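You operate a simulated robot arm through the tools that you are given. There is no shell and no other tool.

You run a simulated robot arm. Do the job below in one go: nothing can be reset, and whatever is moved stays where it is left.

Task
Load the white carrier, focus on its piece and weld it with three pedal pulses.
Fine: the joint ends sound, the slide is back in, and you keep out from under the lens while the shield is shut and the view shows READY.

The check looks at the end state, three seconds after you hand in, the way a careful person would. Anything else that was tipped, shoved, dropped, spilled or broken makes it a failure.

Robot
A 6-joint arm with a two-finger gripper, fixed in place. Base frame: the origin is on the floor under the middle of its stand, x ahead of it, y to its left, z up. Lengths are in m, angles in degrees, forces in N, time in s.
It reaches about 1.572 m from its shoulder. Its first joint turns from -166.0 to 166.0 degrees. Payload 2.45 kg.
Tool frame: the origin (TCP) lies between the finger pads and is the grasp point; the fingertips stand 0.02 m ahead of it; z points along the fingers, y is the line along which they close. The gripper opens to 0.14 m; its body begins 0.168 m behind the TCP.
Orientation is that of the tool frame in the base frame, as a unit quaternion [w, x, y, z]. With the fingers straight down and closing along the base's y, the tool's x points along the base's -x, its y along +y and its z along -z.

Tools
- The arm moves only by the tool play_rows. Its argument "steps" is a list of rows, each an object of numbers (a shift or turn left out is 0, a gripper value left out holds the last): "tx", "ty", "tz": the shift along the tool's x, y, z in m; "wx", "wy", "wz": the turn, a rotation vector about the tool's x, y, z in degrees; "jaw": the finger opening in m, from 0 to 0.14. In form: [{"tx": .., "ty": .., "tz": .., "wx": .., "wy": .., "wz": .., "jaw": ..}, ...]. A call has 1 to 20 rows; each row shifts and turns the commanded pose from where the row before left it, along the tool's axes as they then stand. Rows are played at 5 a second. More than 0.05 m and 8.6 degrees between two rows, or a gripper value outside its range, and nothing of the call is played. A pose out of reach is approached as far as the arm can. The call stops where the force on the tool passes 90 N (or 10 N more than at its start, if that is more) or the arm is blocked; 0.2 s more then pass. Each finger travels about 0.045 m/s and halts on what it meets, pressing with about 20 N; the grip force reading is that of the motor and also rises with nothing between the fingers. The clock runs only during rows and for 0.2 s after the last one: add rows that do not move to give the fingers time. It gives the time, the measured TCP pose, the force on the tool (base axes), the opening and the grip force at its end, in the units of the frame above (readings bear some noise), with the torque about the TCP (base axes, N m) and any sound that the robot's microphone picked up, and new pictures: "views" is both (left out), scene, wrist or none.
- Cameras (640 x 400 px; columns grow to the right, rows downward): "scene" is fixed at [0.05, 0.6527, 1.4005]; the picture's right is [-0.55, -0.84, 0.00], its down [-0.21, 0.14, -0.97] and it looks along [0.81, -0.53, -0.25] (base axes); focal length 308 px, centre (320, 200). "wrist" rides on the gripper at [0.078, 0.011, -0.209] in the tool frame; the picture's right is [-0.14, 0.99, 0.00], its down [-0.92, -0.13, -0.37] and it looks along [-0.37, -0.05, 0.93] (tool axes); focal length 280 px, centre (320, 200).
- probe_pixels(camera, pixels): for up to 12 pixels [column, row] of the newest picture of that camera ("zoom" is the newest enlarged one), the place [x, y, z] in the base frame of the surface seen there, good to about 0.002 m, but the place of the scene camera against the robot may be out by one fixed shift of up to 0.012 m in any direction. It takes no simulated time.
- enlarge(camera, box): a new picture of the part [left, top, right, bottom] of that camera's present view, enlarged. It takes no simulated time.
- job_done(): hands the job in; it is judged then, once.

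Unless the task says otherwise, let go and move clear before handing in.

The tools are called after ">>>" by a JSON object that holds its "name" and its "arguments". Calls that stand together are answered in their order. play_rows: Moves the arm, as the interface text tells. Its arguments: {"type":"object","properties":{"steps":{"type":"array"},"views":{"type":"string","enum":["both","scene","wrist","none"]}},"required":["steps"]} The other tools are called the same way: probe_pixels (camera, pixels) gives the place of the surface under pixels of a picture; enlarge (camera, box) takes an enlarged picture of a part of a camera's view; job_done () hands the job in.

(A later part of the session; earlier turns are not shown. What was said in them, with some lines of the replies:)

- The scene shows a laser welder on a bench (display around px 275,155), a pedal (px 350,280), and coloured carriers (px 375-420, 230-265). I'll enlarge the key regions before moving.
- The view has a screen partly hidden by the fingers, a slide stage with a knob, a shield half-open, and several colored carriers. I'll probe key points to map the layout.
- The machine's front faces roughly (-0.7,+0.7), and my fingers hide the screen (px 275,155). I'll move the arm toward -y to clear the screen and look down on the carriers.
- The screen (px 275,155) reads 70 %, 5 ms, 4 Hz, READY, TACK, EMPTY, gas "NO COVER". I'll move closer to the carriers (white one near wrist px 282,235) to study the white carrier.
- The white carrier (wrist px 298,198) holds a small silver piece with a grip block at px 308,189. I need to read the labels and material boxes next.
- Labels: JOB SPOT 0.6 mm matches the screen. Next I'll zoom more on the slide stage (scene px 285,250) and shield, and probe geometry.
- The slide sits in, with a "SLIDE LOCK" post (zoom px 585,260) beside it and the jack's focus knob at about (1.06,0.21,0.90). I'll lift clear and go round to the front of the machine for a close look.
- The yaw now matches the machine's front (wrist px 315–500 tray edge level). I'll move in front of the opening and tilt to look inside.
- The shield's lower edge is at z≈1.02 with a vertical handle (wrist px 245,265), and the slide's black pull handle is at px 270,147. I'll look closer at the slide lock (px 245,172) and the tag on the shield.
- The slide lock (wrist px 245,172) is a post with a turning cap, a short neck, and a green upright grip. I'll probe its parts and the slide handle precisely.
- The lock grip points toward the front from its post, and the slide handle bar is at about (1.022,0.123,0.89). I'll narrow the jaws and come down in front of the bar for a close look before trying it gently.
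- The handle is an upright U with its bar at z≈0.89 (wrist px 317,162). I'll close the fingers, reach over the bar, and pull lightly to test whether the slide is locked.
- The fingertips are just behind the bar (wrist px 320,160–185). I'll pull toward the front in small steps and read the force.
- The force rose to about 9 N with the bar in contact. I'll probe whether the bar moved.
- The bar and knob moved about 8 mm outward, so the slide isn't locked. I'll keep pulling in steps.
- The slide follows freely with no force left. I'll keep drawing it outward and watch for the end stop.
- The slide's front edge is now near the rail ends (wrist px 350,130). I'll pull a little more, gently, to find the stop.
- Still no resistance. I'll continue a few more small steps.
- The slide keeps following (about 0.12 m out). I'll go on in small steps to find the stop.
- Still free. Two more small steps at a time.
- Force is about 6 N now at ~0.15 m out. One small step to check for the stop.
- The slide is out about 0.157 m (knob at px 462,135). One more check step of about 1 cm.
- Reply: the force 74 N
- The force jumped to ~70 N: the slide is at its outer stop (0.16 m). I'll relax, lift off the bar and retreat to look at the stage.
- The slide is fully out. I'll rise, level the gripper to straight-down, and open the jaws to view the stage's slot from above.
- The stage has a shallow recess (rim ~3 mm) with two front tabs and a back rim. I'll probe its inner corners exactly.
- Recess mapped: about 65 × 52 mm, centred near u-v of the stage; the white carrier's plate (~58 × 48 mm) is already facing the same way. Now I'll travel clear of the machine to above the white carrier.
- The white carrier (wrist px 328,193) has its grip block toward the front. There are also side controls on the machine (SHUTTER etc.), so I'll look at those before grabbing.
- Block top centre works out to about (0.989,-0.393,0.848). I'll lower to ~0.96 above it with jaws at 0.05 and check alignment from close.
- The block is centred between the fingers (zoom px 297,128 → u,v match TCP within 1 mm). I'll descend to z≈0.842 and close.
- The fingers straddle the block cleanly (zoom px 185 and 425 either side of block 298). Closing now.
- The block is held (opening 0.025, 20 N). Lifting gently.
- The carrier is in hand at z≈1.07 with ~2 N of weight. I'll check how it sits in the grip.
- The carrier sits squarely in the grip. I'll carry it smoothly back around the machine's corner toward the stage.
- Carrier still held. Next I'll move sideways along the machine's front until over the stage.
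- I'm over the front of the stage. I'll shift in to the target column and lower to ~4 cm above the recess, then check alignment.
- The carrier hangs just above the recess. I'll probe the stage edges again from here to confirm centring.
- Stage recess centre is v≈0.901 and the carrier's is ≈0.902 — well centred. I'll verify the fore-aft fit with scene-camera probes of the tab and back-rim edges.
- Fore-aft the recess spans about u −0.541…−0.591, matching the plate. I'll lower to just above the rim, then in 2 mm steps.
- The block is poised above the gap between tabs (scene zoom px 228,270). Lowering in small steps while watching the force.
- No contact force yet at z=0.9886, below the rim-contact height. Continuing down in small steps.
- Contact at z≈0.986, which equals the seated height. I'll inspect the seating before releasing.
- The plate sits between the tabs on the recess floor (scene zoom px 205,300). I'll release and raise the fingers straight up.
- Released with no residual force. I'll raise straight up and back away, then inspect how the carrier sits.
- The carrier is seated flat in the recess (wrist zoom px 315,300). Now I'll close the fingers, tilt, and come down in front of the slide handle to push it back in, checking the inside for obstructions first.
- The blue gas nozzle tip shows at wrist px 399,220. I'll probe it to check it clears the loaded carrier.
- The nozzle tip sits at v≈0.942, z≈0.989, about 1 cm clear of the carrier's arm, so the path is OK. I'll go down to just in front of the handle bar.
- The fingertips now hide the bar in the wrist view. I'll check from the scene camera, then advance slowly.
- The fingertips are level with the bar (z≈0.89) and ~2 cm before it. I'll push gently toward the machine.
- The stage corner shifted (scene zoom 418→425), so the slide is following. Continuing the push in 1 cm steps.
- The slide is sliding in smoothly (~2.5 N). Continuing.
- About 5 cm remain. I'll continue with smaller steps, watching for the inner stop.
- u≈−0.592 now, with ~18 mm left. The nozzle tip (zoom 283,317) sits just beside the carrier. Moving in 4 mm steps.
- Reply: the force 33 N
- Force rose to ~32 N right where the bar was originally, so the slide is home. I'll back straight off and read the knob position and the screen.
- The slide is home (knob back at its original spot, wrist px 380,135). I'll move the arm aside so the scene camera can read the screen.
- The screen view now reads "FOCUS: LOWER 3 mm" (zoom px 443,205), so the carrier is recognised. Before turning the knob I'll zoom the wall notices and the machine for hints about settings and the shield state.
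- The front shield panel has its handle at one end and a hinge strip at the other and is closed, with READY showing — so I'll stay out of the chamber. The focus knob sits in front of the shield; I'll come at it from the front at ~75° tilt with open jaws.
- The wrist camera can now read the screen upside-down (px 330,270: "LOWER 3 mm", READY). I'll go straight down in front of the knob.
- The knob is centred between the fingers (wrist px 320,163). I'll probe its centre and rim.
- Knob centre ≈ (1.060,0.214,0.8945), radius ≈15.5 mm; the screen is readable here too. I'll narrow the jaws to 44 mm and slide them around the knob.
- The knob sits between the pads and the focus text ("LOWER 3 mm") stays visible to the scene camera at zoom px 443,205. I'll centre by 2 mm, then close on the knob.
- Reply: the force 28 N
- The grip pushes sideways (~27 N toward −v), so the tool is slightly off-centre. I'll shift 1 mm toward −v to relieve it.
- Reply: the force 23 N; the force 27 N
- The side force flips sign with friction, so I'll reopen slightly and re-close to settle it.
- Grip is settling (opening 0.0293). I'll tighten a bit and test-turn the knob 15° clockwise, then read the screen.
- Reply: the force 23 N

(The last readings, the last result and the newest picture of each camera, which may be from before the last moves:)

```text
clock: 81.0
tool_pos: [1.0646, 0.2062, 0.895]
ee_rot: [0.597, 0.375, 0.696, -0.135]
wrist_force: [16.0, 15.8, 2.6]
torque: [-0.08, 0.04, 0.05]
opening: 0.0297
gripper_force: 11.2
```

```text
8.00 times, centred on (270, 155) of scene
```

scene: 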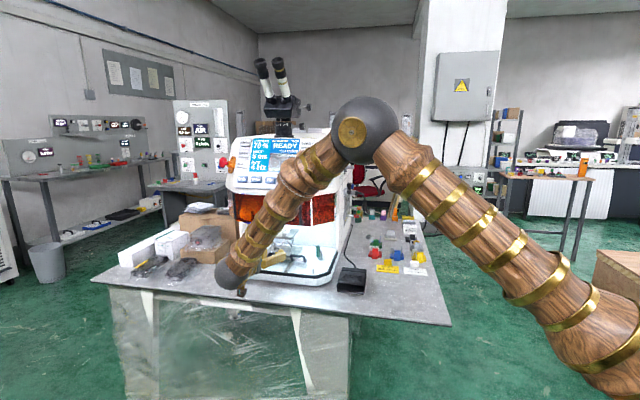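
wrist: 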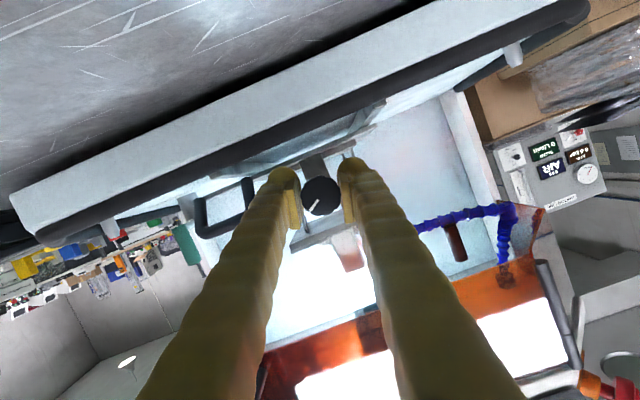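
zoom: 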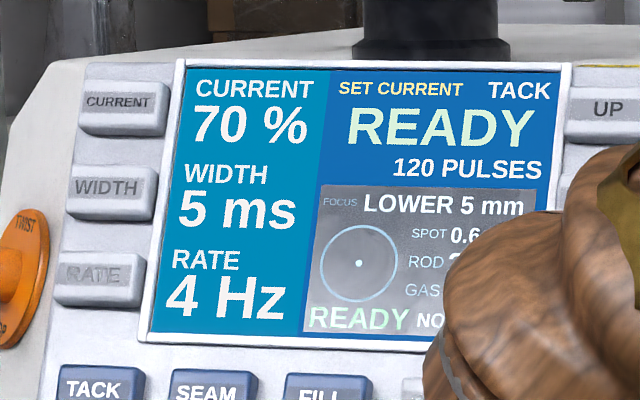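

Clockwise raised it (now "LOWER 5 mm"), so ~0.13 mm/deg; I need counter-clockwise. Turning back 25° and reading again.

>>> {"name": "play_rows", "arguments": {"steps": [{"wx": 1.295, "wz": -4.83}, {"wx": 1.295, "wz": -4.83}, {"wx": 1.295, "wz": -4.83}, {"wx": 1.295, "wz": -4.83}, {"wx": 1.295, "wz": -4.83}, {}], "views": "none"}}

>>> {"name": "enlarge", "arguments": {"camera": "scene", "box": [235, 130, 305, 180]}}

>>> {"name": "enlarge", "arguments": {"camera": "wrist", "box": [260, 140, 380, 240]}}

```text
clock: 82.4
tool_pos: [1.0661, 0.2059, 0.8915]
ee_rot: [0.533, 0.253, 0.751, -0.296]
wrist_force: [13.4, 16.7, -2.6]
torque: [-0.05, 0.0, 0.11]
opening: 0.0291
gripper_force: 10.6
```

```text
8.00 times, centred on (270, 155) of scene
```

zoom: 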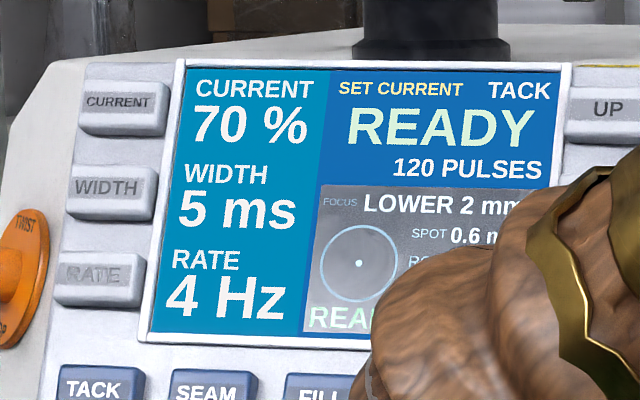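

```text
4.00 times, centred on (320, 190) of wrist
```

zoom: 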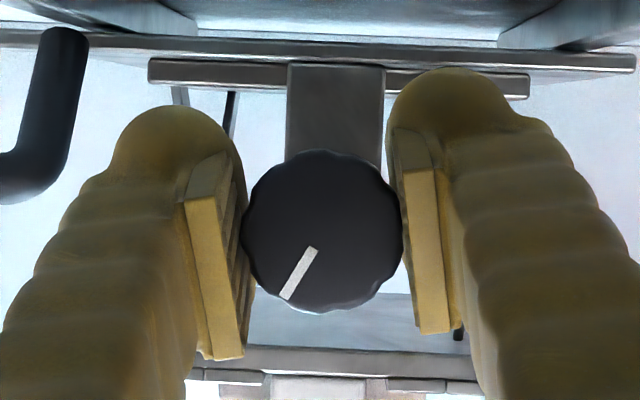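

Now "LOWER 2 mm". Turning another 8° counter-clockwise.

>>> {"name": "play_rows", "arguments": {"steps": [{"wx": 1.036, "wz": -3.864}, {"wx": 1.036, "wz": -3.864}, {}], "views": "none"}}

>>> {"name": "enlarge", "arguments": {"camera": "scene", "box": [235, 130, 305, 180]}}

```text
clock: 83.2
tool_pos: [1.066, 0.206, 0.8936]
ee_rot: [0.508, 0.212, 0.761, -0.344]
wrist_force: [16.0, 12.6, -4.5]
torque: [-0.08, -0.02, 0.04]
opening: 0.0289
gripper_force: 10.7
```

```text
8.00 times, centred on (270, 155) of scene
```

zoom: 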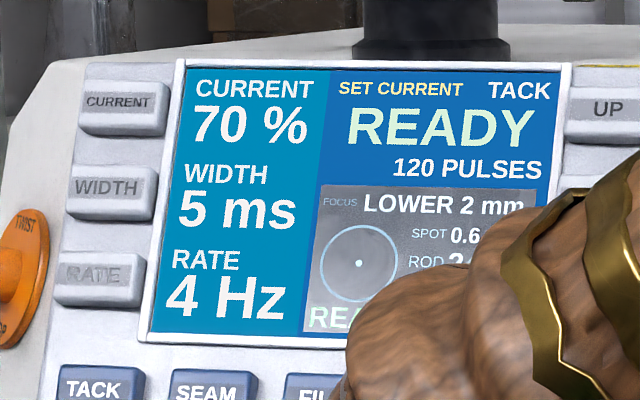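

Still 2 mm, so about 0.1 mm/deg. Another 8° counter-clockwise.

>>> {"name": "play_rows", "arguments": {"steps": [{"wx": 1.036, "wz": -3.864}, {"wx": 1.036, "wz": -3.864}, {}], "views": "wrist"}}

>>> {"name": "enlarge", "arguments": {"camera": "scene", "box": [235, 130, 305, 180]}}

>>> {"name": "enlarge", "arguments": {"camera": "wrist", "box": [260, 140, 380, 240]}}

```text
clock: 84.0
tool_pos: [1.0664, 0.2051, 0.8933]
ee_rot: [0.479, 0.169, 0.767, -0.391]
wrist_force: [14.2, 13.1, -7.6]
torque: [0.02, 0.03, 0.06]
opening: 0.0289
gripper_force: 10.3
```

wrist: 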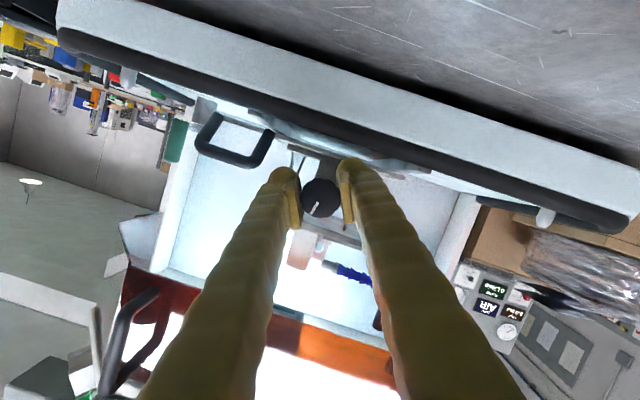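

```text
8.00 times, centred on (270, 155) of scene
```

zoom: 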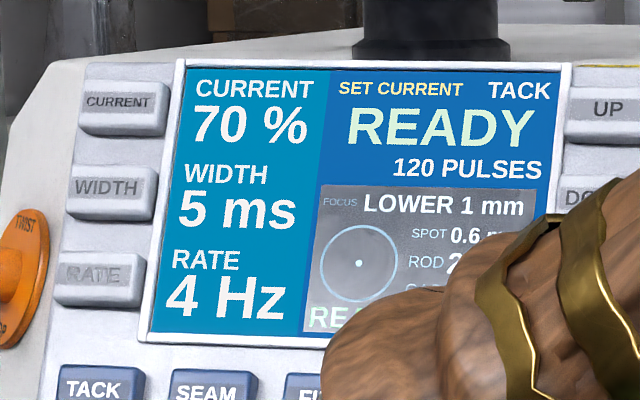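

```text
4.00 times, centred on (320, 190) of wrist
```

zoom: 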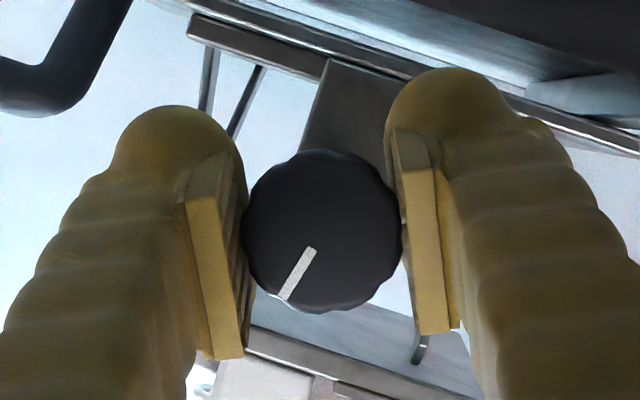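

"LOWER 1 mm" at 26° total. Another 5° counter-clockwise.

>>> {"name": "play_rows", "arguments": {"steps": [{"wx": 0.647, "wz": -2.415}, {"wx": 0.647, "wz": -2.415}, {}], "views": "none"}}

>>> {"name": "enlarge", "arguments": {"camera": "scene", "box": [235, 130, 305, 180]}}

```text
clock: 84.8
tool_pos: [1.0656, 0.2065, 0.8939]
ee_rot: [0.46, 0.142, 0.769, -0.421]
wrist_force: [20.8, 19.4, -10.5]
torque: [-0.28, -0.11, 0.26]
opening: 0.0281
gripper_force: 44.9
```

```text
8.00 times, centred on (270, 155) of scene
```

zoom: 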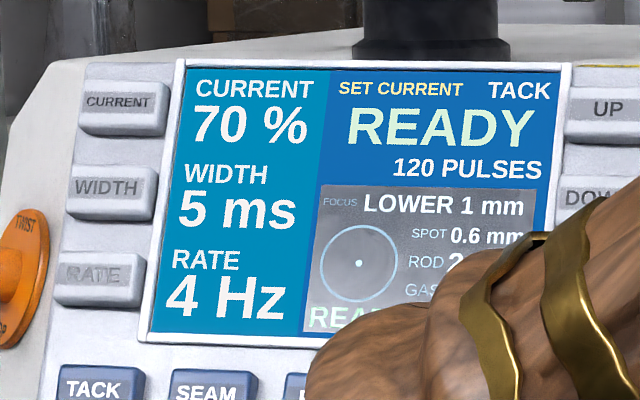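

Still 1 mm, and the grip/torque readings jumped. I'll look for contact before continuing.

>>> {"name": "enlarge", "arguments": {"camera": "wrist", "box": [220, 100, 420, 260]}}

>>> {"name": "enlarge", "arguments": {"camera": "scene", "box": [215, 200, 335, 300]}}

```text
2.50 times, centred on (320, 180) of wrist
```

zoom: 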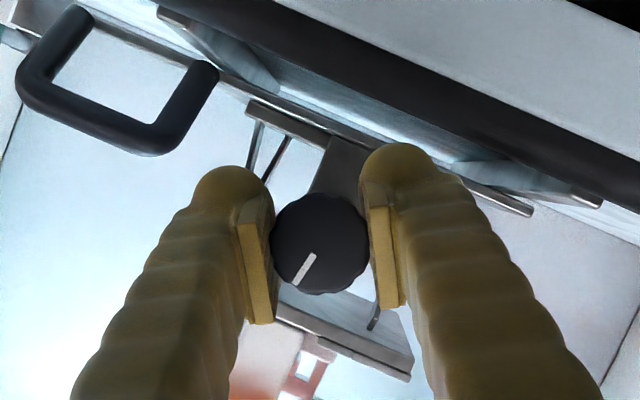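

```text
4.00 times, centred on (275, 250) of scene
```

zoom: 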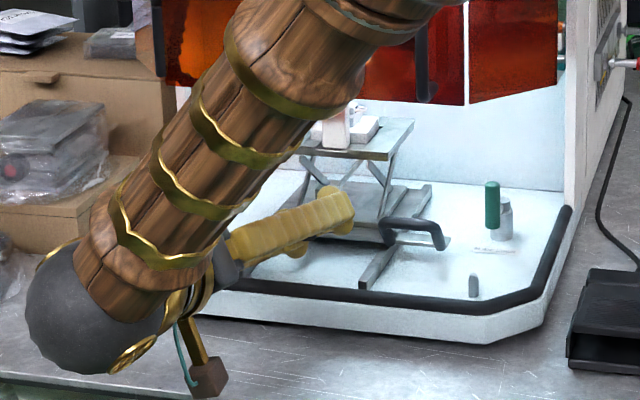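

No clear obstruction is visible, but the grip is winding up. I'll open slightly, rotate the hand back 35° free of the knob, and re-grip.

>>> {"name": "play_rows", "arguments": {"steps": [{"jaw": 0.042}, {}, {}, {"wx": -1.813, "wz": 6.762}, {"wx": -1.813, "wz": 6.762}, {"wx": -1.813, "wz": 6.762}, {"wx": -1.813, "wz": 6.762}, {"wx": -1.813, "wz": 6.762}, {}], "views": "wrist"}}

>>> {"name": "enlarge", "arguments": {"camera": "wrist", "box": [260, 140, 380, 240]}}

>>> {"name": "enlarge", "arguments": {"camera": "scene", "box": [235, 130, 305, 180]}}

```text
clock: 86.8
tool_pos: [1.0665, 0.2053, 0.8937]
ee_rot: [0.572, 0.323, 0.725, -0.206]
wrist_force: [-0.2, 0.4, -0.6]
torque: [0.02, 0.02, -0.02]
opening: 0.0419
gripper_force: 0.1
```

wrist: 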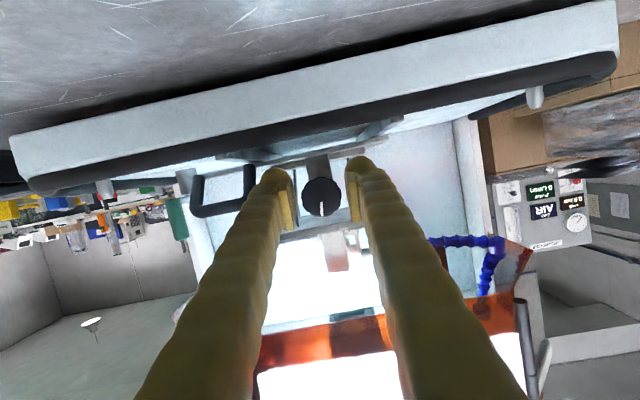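

```text
4.00 times, centred on (320, 190) of wrist
```

zoom: 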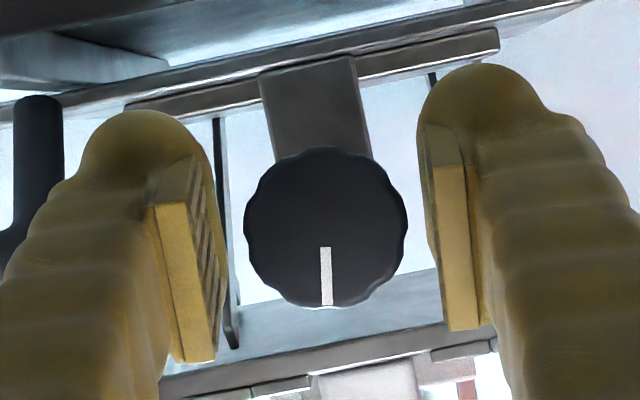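

```text
8.00 times, centred on (270, 155) of scene
```

zoom: 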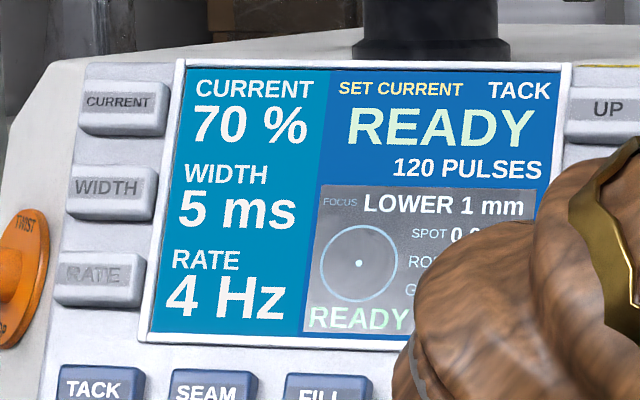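

Display still "LOWER 1 mm"; the mark now points straight up. Re-gripping and turning 5° more counter-clockwise.

>>> {"name": "play_rows", "arguments": {"steps": [{"jaw": 0.026}, {}, {"jaw": 0.018}, {}, {"wx": 0.647, "wz": -2.415}, {"wx": 0.647, "wz": -2.415}, {}], "views": "none"}}

>>> {"name": "enlarge", "arguments": {"camera": "scene", "box": [235, 130, 305, 180]}}

>>> {"name": "enlarge", "arguments": {"camera": "wrist", "box": [260, 140, 380, 240]}}

```text
clock: 88.4
tool_pos: [1.0665, 0.2062, 0.8943]
ee_rot: [0.56, 0.298, 0.736, -0.239]
wrist_force: [18.5, 22.2, -1.3]
torque: [-0.06, 0.04, 0.08]
opening: 0.0273
gripper_force: 45.0
```

```text
8.00 times, centred on (270, 155) of scene
```

zoom: 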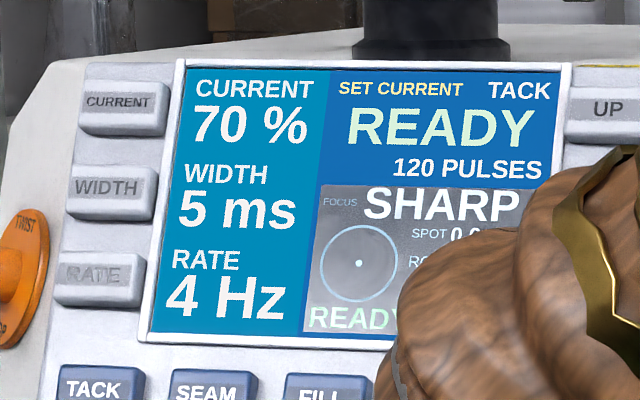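

```text
4.00 times, centred on (320, 190) of wrist
```

zoom: 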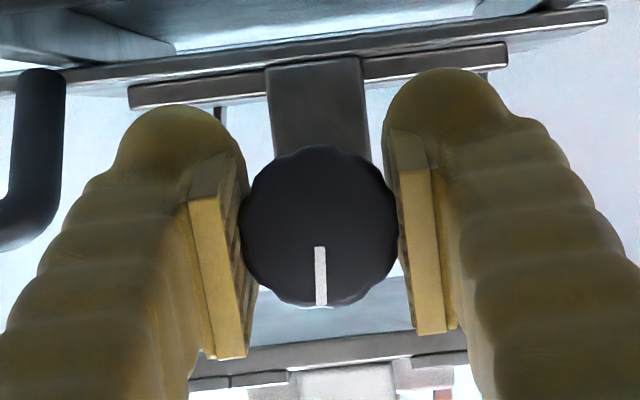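

The view now reads "SHARP". I'll turn ~3° more to sit away from the edge of the sharp range and re-check.

>>> {"name": "play_rows", "arguments": {"steps": [{"wx": 0.777, "wz": -2.9}, {}], "views": "none"}}

>>> {"name": "enlarge", "arguments": {"camera": "scene", "box": [235, 130, 305, 180]}}

```text
clock: 89.0
tool_pos: [1.0662, 0.2065, 0.8945]
ee_rot: [0.551, 0.283, 0.742, -0.257]
wrist_force: [27.6, 23.7, -1.9]
torque: [0.05, 0.23, 0.13]
opening: 0.0279
gripper_force: 45.0
```

```text
8.00 times, centred on (270, 155) of scene
```

zoom: 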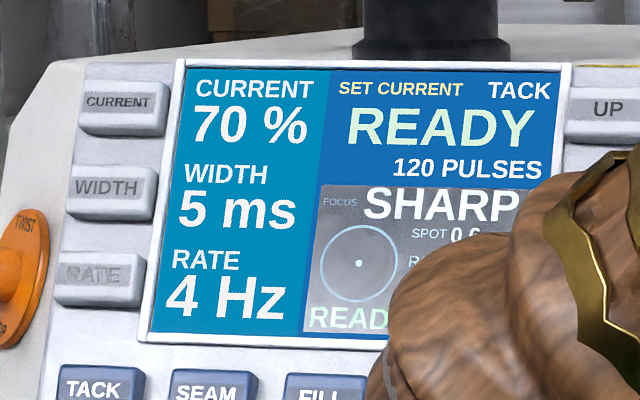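

Still "SHARP". Releasing the knob and checking that the reading holds.

>>> {"name": "play_rows", "arguments": {"steps": [{"jaw": 0.042}, {}, {}, {}], "views": "wrist"}}

>>> {"name": "enlarge", "arguments": {"camera": "scene", "box": [235, 130, 305, 180]}}

>>> {"name": "enlarge", "arguments": {"camera": "wrist", "box": [260, 140, 380, 240]}}

```text
clock: 90.0
tool_pos: [1.0663, 0.2061, 0.8941]
ee_rot: [0.551, 0.284, 0.741, -0.258]
wrist_force: [0.4, 0.4, -0.2]
torque: [-0.01, 0.0, 0.0]
opening: 0.0417
gripper_force: 0.1
```

wrist: 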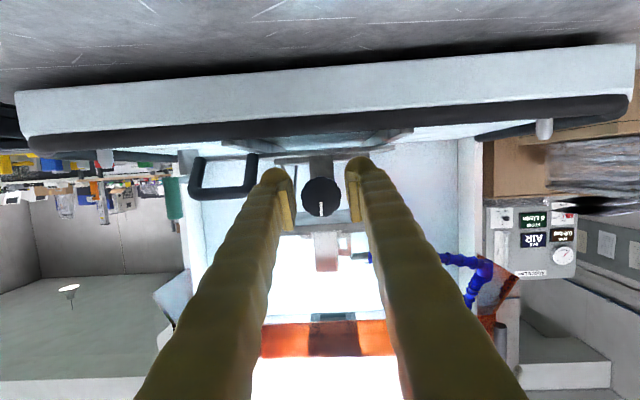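

```text
8.00 times, centred on (270, 155) of scene
```

zoom: 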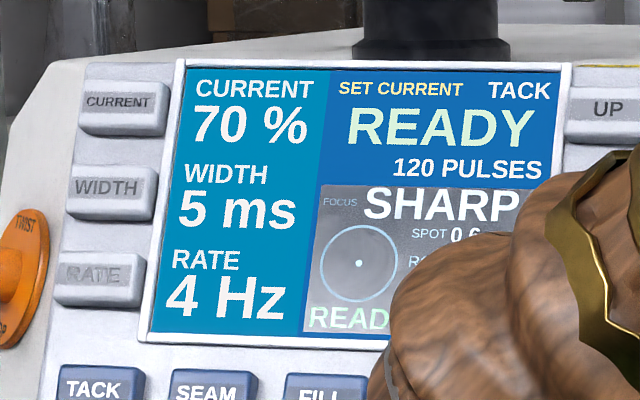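

```text
4.00 times, centred on (320, 190) of wrist
```

zoom: 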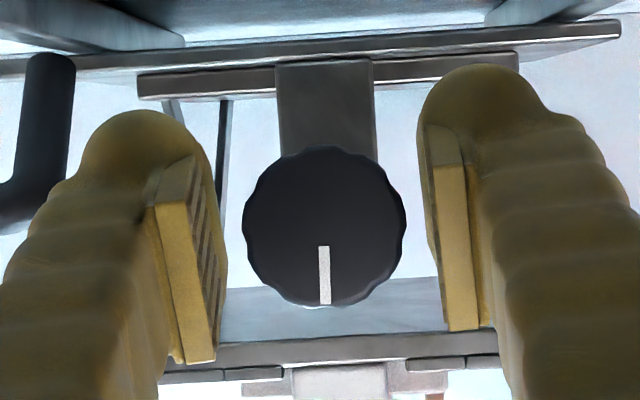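

Reading holds at SHARP. Backing straight out from the knob and viewing everything.

>>> {"name": "play_rows", "arguments": {"steps": [{"tz": -0.02}, {"tz": -0.04}, {"tz": -0.04}, {"tz": -0.04}, {"wx": -1.036, "wz": 3.864}, {"tx": -0.045, "tz": -0.012}, {"tx": -0.045, "tz": -0.012}, {"tx": -0.045, "tz": -0.012}, {"ty": -0.04}, {"ty": -0.048}, {"ty": -0.048}, {"ty": -0.048}, {"ty": -0.048}, {"ty": -0.048}, {"ty": -0.048}, {}], "views": "both"}}

>>> {"name": "enlarge", "arguments": {"camera": "scene", "box": [235, 130, 305, 180]}}

>>> {"name": "enlarge", "arguments": {"camera": "scene", "box": [225, 200, 375, 300]}}

```text
clock: 93.4
tool_pos: [0.7401, 0.0705, 1.0699]
ee_rot: [0.562, 0.303, 0.734, -0.232]
wrist_force: [-0.2, -0.2, 0.1]
torque: [-0.03, -0.02, 0.0]
opening: 0.042
gripper_force: 0.1
```

scene: 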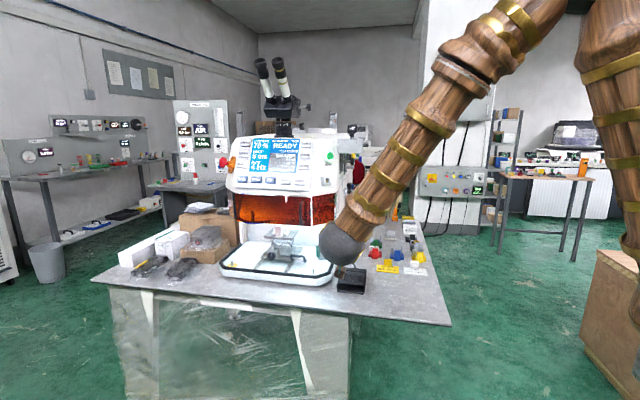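
wrist: 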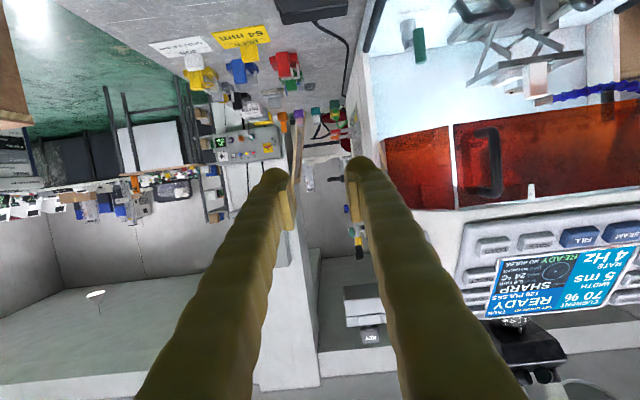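

```text
8.00 times, centred on (270, 155) of scene
```

zoom: 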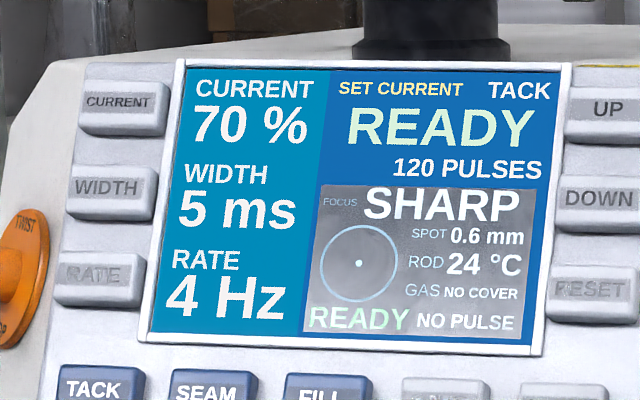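

```text
4.00 times, centred on (300, 250) of scene
```

zoom: 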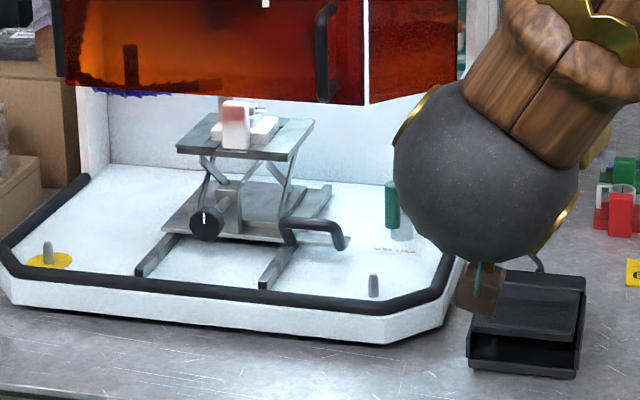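

Everything reads well: SHARP, READY, NO PULSE. Now I'll straighten the tool to look at the pedal (scene px 350,280) from above.

>>> {"name": "play_rows", "arguments": {"steps": [{"wy": 7.5, "ty": 0.01}, {"wy": 7.5, "ty": 0.01}, {"wy": 7.5}, {"wy": 7.5}, {"wy": 7.5}, {"wy": 7.5}, {"wy": 7.5}, {"wy": 7.5}, {"wy": 7.5}, {"wy": 7.5}, {"jaw": 0.1}, {}, {}], "views": "both"}}

>>> {"name": "enlarge", "arguments": {"camera": "wrist", "box": [220, 120, 440, 300]}}

>>> {"name": "enlarge", "arguments": {"camera": "scene", "box": [325, 250, 375, 300]}}

```text
clock: 96.2
tool_pos: [0.7549, 0.0859, 1.0694]
ee_rot: [-0.001, 0.383, 0.924, 0.001]
wrist_force: [-0.3, 0.5, -1.1]
torque: [0.02, 0.0, 0.02]
opening: 0.0999
gripper_force: 0.0
```

scene: 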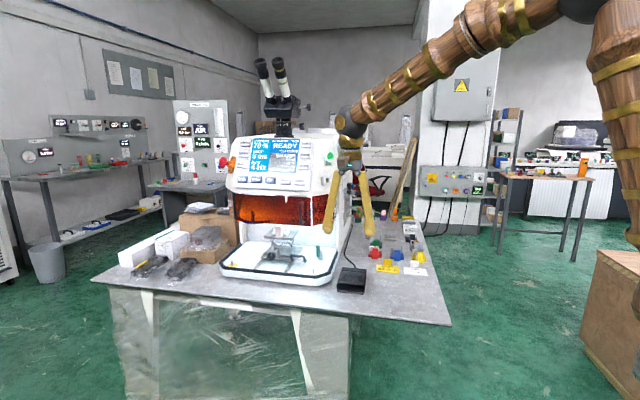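
wrist: 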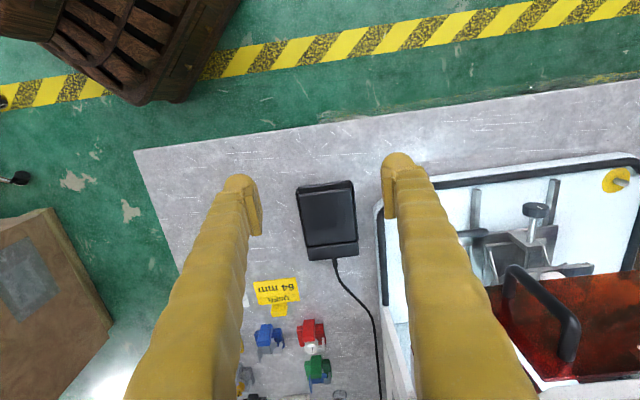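

```text
2.22 times, centred on (330, 210) of wrist
```

zoom: 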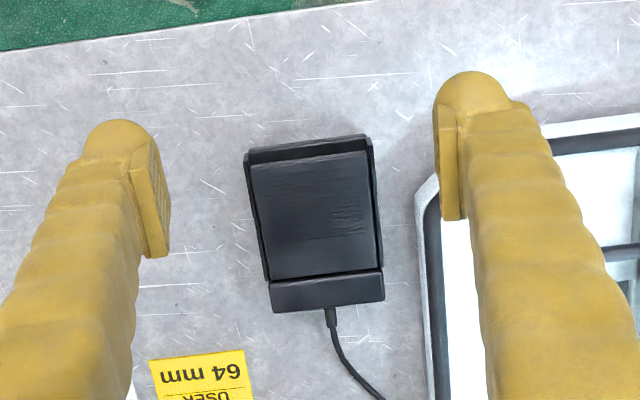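

```text
8.00 times, centred on (350, 275) of scene
```

zoom: 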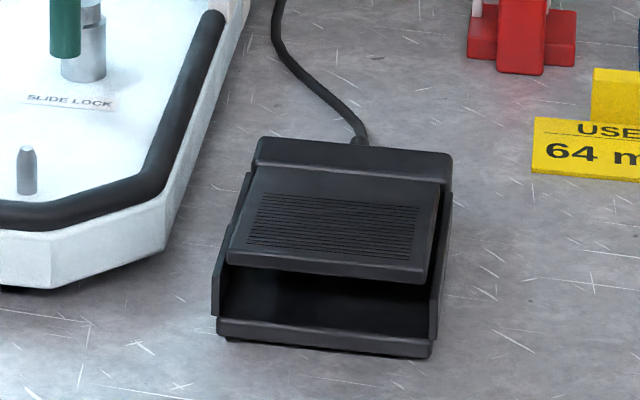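

The pedal is a treadle hinged at the rear (cable side), raised at the front with a ribbed pad. I'll probe its surface.

>>> {"name": "probe_pixels", "arguments": {"camera": "wrist", "pixels": [[326, 205], [326, 196], [325, 191], [327, 215], [328, 225], [330, 245], [304, 205], [350, 201], [325, 186], [331, 256], [310, 210], [345, 208]]}}

>>> {"name": "enlarge", "arguments": {"camera": "scene", "box": [235, 130, 305, 180]}}

```text
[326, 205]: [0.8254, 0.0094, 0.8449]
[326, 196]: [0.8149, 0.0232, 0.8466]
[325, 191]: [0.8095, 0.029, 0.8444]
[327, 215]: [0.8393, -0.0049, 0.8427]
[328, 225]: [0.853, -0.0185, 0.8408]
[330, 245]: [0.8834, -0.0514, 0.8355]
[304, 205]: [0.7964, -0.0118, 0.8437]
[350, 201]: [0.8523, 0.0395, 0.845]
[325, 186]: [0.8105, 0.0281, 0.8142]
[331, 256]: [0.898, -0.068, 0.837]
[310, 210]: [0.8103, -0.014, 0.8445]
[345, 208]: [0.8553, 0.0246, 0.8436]
```

```text
8.00 times, centred on (270, 155) of scene
```

zoom: 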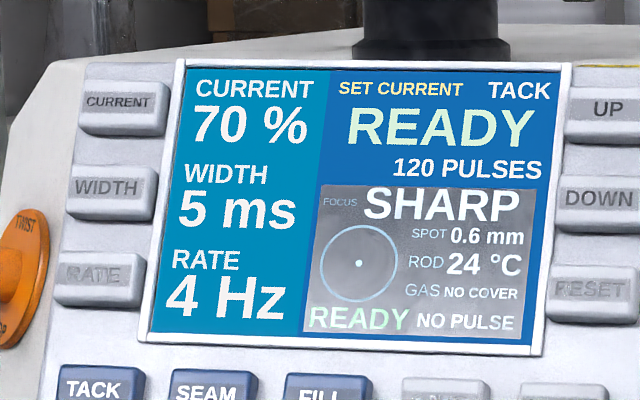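

Treadle front is at z≈0.846; the press point is about (0.820,0.016). I'll close the fingers and hover ~2 cm above it.

>>> {"name": "play_rows", "arguments": {"steps": [{"tx": -0.0318, "ty": -0.001, "jaw": 0.0}, {"tx": -0.0318, "ty": -0.001}, {"tx": -0.0318, "ty": -0.001}, {}, {"tz": 0.045}, {"tz": 0.045}, {"tz": 0.045}, {"tz": 0.045}, {}], "views": "both"}}

>>> {"name": "enlarge", "arguments": {"camera": "scene", "box": [320, 230, 380, 300]}}

>>> {"name": "enlarge", "arguments": {"camera": "scene", "box": [235, 130, 305, 180]}}

```text
clock: 98.2
tool_pos: [0.8204, 0.014, 0.8899]
ee_rot: [0.0, 0.383, 0.924, 0.0]
wrist_force: [-0.2, 0.5, -0.1]
torque: [-0.01, -0.02, -0.01]
opening: 0.0003
gripper_force: 20.2
```

scene: 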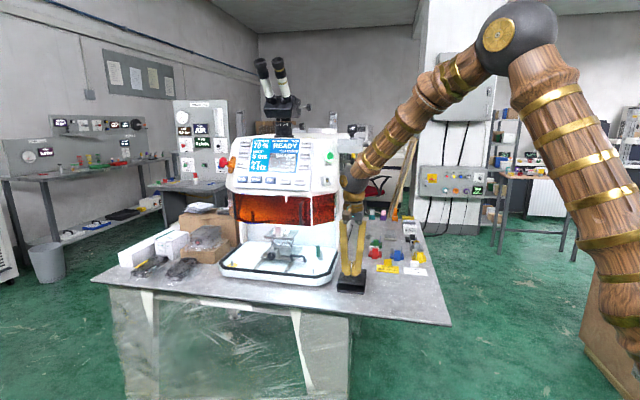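
wrist: 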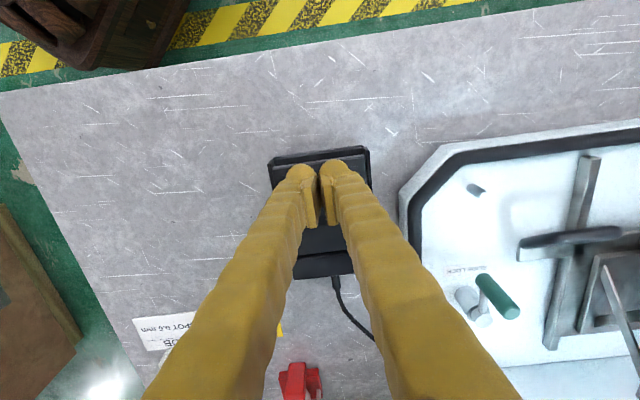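

```text
5.71 times, centred on (350, 265) of scene
```

zoom: 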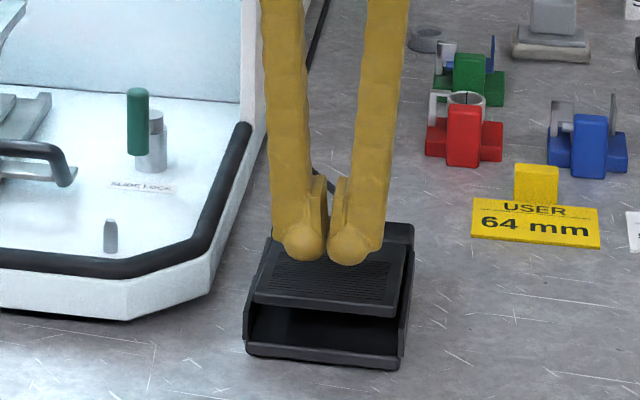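

```text
8.00 times, centred on (270, 155) of scene
```

zoom: 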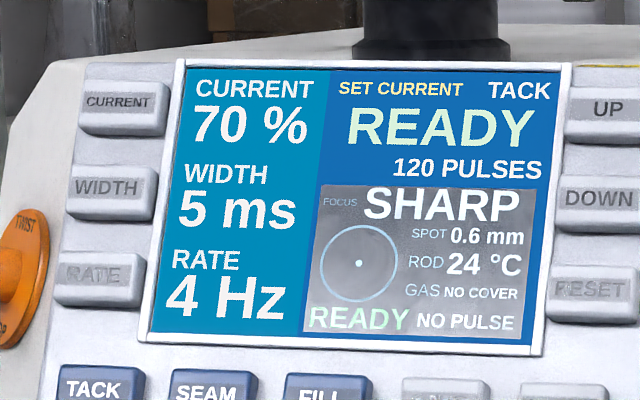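

Fingertips are over the ribbed pad and the screen is visible. First press: about 6 mm in, then release, in one call; listening for a sound.

>>> {"name": "play_rows", "arguments": {"steps": [{"tz": 0.02}, {"tz": 0.01}, {"tz": -0.015}, {}], "views": "none"}}

>>> {"name": "enlarge", "arguments": {"camera": "scene", "box": [235, 130, 305, 180]}}

```text
clock: 99.2
tool_pos: [0.8196, 0.0161, 0.8751]
ee_rot: [-0.001, 0.383, 0.924, 0.001]
wrist_force: [-0.1, -0.2, 0.4]
torque: [0.02, -0.05, -0.04]
opening: 0.0002
gripper_force: 19.5
```

```text
8.00 times, centred on (270, 155) of scene
```

zoom: 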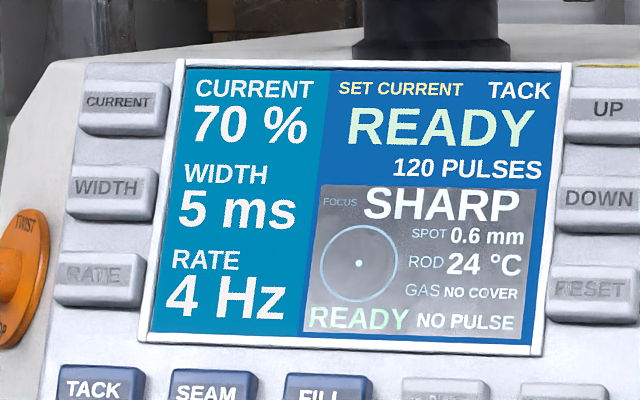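

No pulse at that depth. Pressing a bit deeper (to TCP z≈0.854).

>>> {"name": "play_rows", "arguments": {"steps": [{"tz": 0.009}, {"tz": 0.012}, {"tz": -0.02}, {}], "views": "none"}}

>>> {"name": "enlarge", "arguments": {"camera": "scene", "box": [235, 130, 305, 180]}}

```text
clock: 100.2
tool_pos: [0.82, 0.0153, 0.8744]
ee_rot: [-0.001, 0.382, 0.924, 0.0]
wrist_force: [0.6, -0.5, -0.3]
torque: [0.02, 0.0, 0.0]
opening: 0.0
gripper_force: 19.9
```

```text
8.00 times, centred on (270, 155) of scene
```

zoom: 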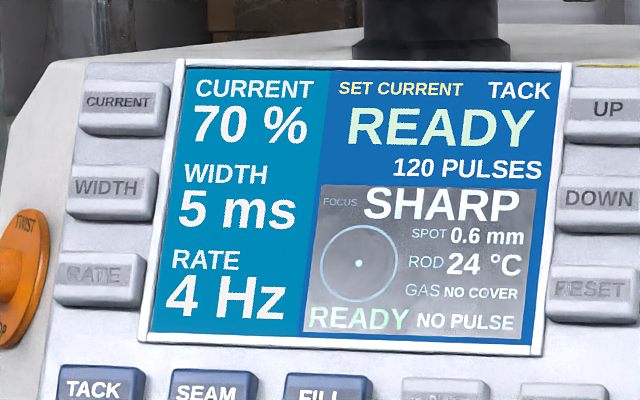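

Still none (the quick reversal may not reach full depth). Going deeper, to a commanded z≈0.848.

>>> {"name": "play_rows", "arguments": {"steps": [{"tz": 0.01}, {"tz": 0.016}, {"tz": -0.025}, {}], "views": "none"}}

>>> {"name": "enlarge", "arguments": {"camera": "scene", "box": [235, 130, 305, 180]}}

```text
clock: 101.2
tool_pos: [0.8194, 0.0155, 0.874]
ee_rot: [0.0, 0.383, 0.924, 0.001]
wrist_force: [0.1, 0.6, 0.1]
torque: [-0.01, 0.02, -0.03]
opening: 0.0
gripper_force: 20.1
heard: click
```

```text
8.00 times, centred on (270, 155) of scene
```

zoom: 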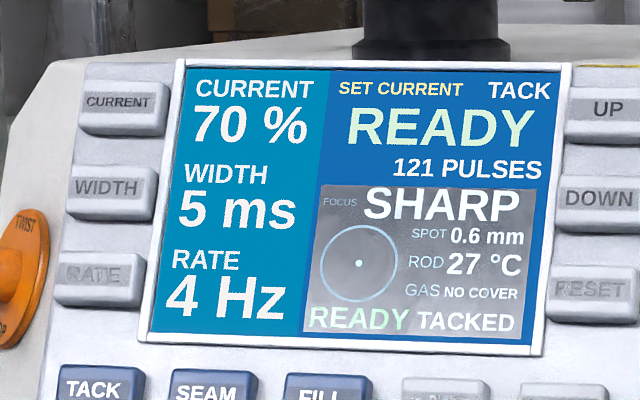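

A click was heard: 121 pulses, "TACKED", ROD 27 °C. The same press again for pulse two.

>>> {"name": "play_rows", "arguments": {"steps": [{"tz": 0.01}, {"tz": 0.016}, {"tz": -0.026}, {}], "views": "none"}}

>>> {"name": "enlarge", "arguments": {"camera": "scene", "box": [235, 130, 305, 180]}}

```text
clock: 102.2
tool_pos: [0.8196, 0.0145, 0.8728]
ee_rot: [-0.001, 0.383, 0.924, 0.001]
wrist_force: [-0.7, -0.1, -0.3]
torque: [-0.02, -0.03, -0.04]
opening: 0.0
gripper_force: 20.3
heard: click
```

```text
8.00 times, centred on (270, 155) of scene
```

zoom: 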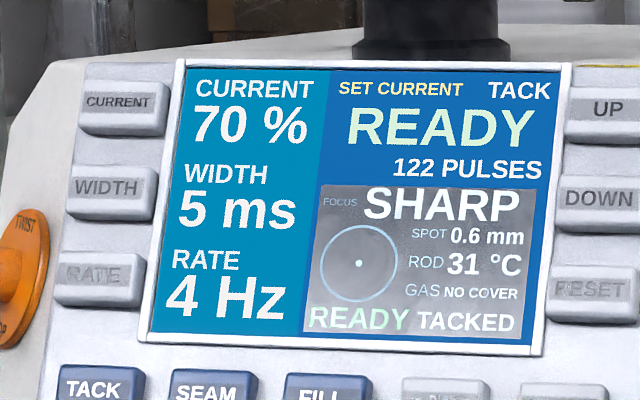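

Second pulse registered: 122 pulses, still SHARP and TACKED. Third press.

>>> {"name": "play_rows", "arguments": {"steps": [{"tz": 0.01}, {"tz": 0.016}, {"tz": -0.026}, {}], "views": "none"}}

>>> {"name": "enlarge", "arguments": {"camera": "scene", "box": [235, 130, 305, 180]}}

```text
clock: 103.2
tool_pos: [0.8201, 0.0149, 0.8741]
ee_rot: [-0.001, 0.383, 0.924, 0.0]
wrist_force: [0.1, 0.0, 0.4]
torque: [-0.04, 0.03, -0.03]
opening: 0.0
gripper_force: 19.9
heard: click
```

```text
8.00 times, centred on (270, 155) of scene
```

zoom: 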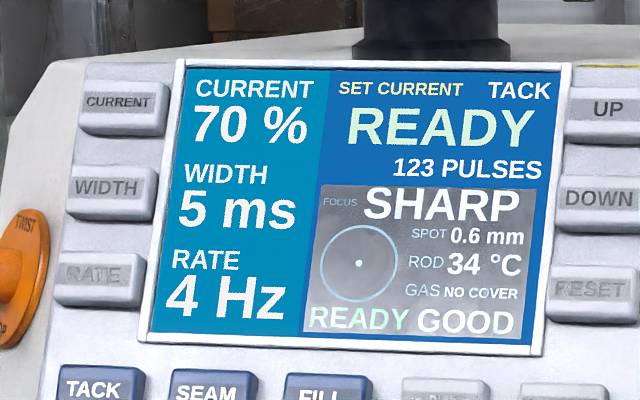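

Third pulse registered: 123 pulses and the view now says "GOOD". I'll lift clear of the pedal and do a final check of the slide and surroundings.

>>> {"name": "play_rows", "arguments": {"steps": [{"tz": -0.04}, {"tz": -0.045}, {"tz": -0.045}, {"tz": -0.045}, {"tz": -0.045}, {"tx": 0.045}, {"tx": 0.045}, {"tx": 0.03, "ty": -0.03}, {"ty": -0.045}, {"ty": -0.045}, {"ty": -0.045}, {}], "views": "both"}}

>>> {"name": "enlarge", "arguments": {"camera": "scene", "box": [215, 190, 375, 300]}}

>>> {"name": "enlarge", "arguments": {"camera": "scene", "box": [235, 130, 305, 180]}}

>>> {"name": "enlarge", "arguments": {"camera": "scene", "box": [330, 200, 450, 300]}}

```text
clock: 105.8
tool_pos: [0.6185, -0.0199, 1.0929]
ee_rot: [-0.001, 0.383, 0.924, 0.001]
wrist_force: [-0.8, 0.3, -0.4]
torque: [-0.02, 0.04, 0.0]
opening: 0.0001
gripper_force: 19.8
```

scene: 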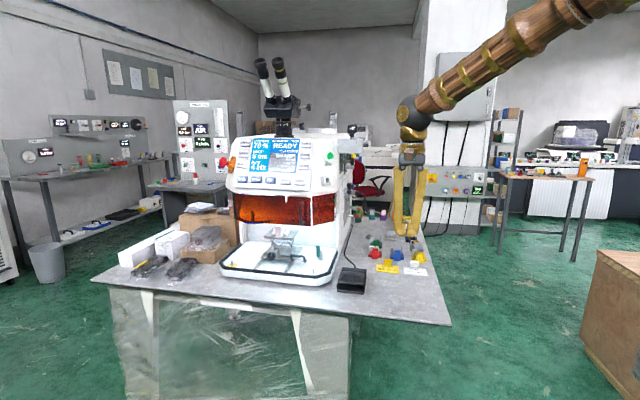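
wrist: 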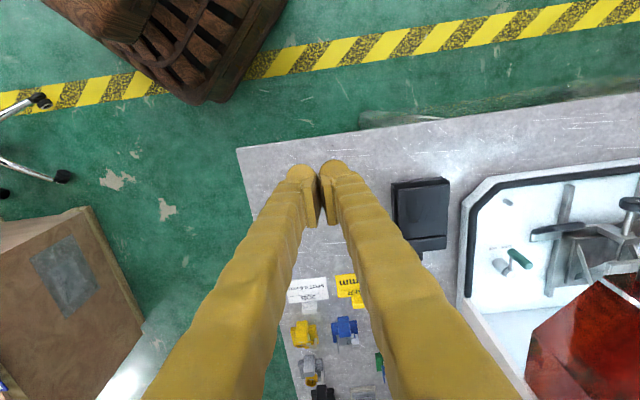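

```text
3.64 times, centred on (295, 245) of scene
```

zoom: 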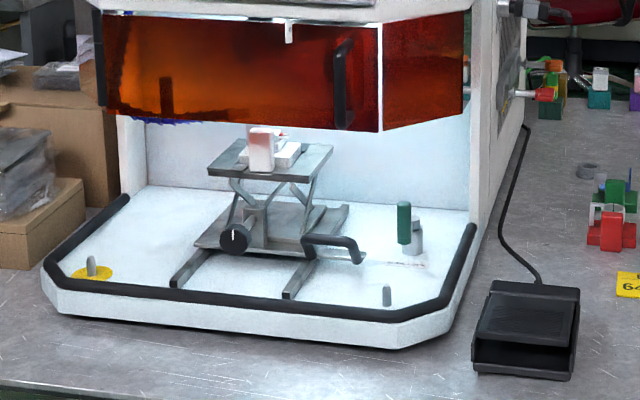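

```text
8.00 times, centred on (270, 155) of scene
```

zoom: 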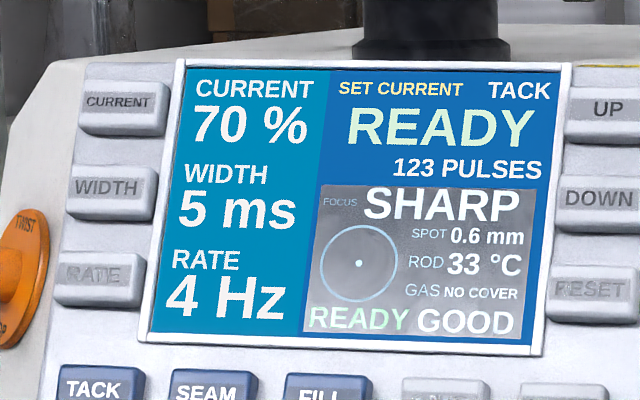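

```text
4.00 times, centred on (390, 250) of scene
```

zoom: 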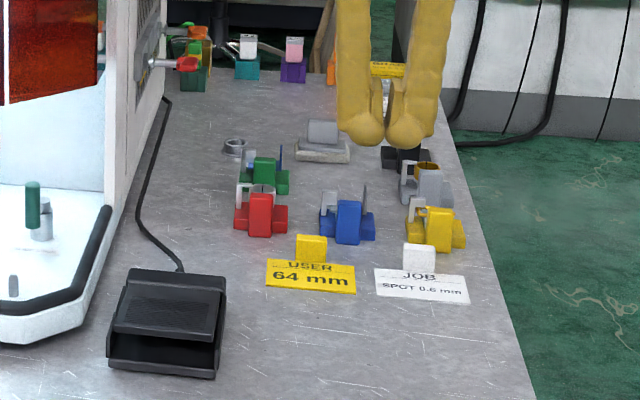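

The pedal and other carriers are undisturbed, and the screen holds GOOD / SHARP. One last numeric check that the slide is where it started.

>>> {"name": "probe_pixels", "arguments": {"camera": "scene", "pixels": [[271, 256], [296, 256], [304, 258], [350, 279], [318, 250]]}}

```text
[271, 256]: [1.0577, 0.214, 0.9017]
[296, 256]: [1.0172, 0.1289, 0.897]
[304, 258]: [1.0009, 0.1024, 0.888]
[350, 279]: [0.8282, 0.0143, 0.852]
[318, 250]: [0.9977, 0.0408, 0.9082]
```

The knob and handle are back within 1–2 mm of where they started, so the slide is fully in. The pedal and slide lock haven't moved, the joint reads GOOD after exactly three pulses, and the arm is clear. Handing in.

>>> {"name": "job_done", "arguments": {}}

```text
The job is handed in.
```

The white carrier is loaded, focused and welded, and the job is handed in.

- **Weld:** I gave exactly three pedal pulses, and the counter went from 120 to 123. The view showed TACKED after the first two and GOOD after the third. Two lighter presses before those did not fire.
- **Focus:** The view first read "LOWER 3 mm". I turned the knob counter-clockwise until it read SHARP, and it stayed SHARP through all three pulses.
- **Slide:** It is back in, within 1–2 mm of where it started. The slide lock was not touched.
- **Shield:** It stayed shut and the view showed READY throughout, so I loaded the carrier with the slide pulled out. The closest I came was when pulling the slide out: the fingertips went about 5 cm behind the shield line. I estimate that was roughly 10 cm to the side of the lens axis.
- **Settings and gas:** Current, width and rate were left at 70 %, 5 ms and 4 Hz. The gas line read NO COVER the whole time; the argon panel is out of reach.

The other carriers, the cards and the pedal look undisturbed, and the arm is parked clear.
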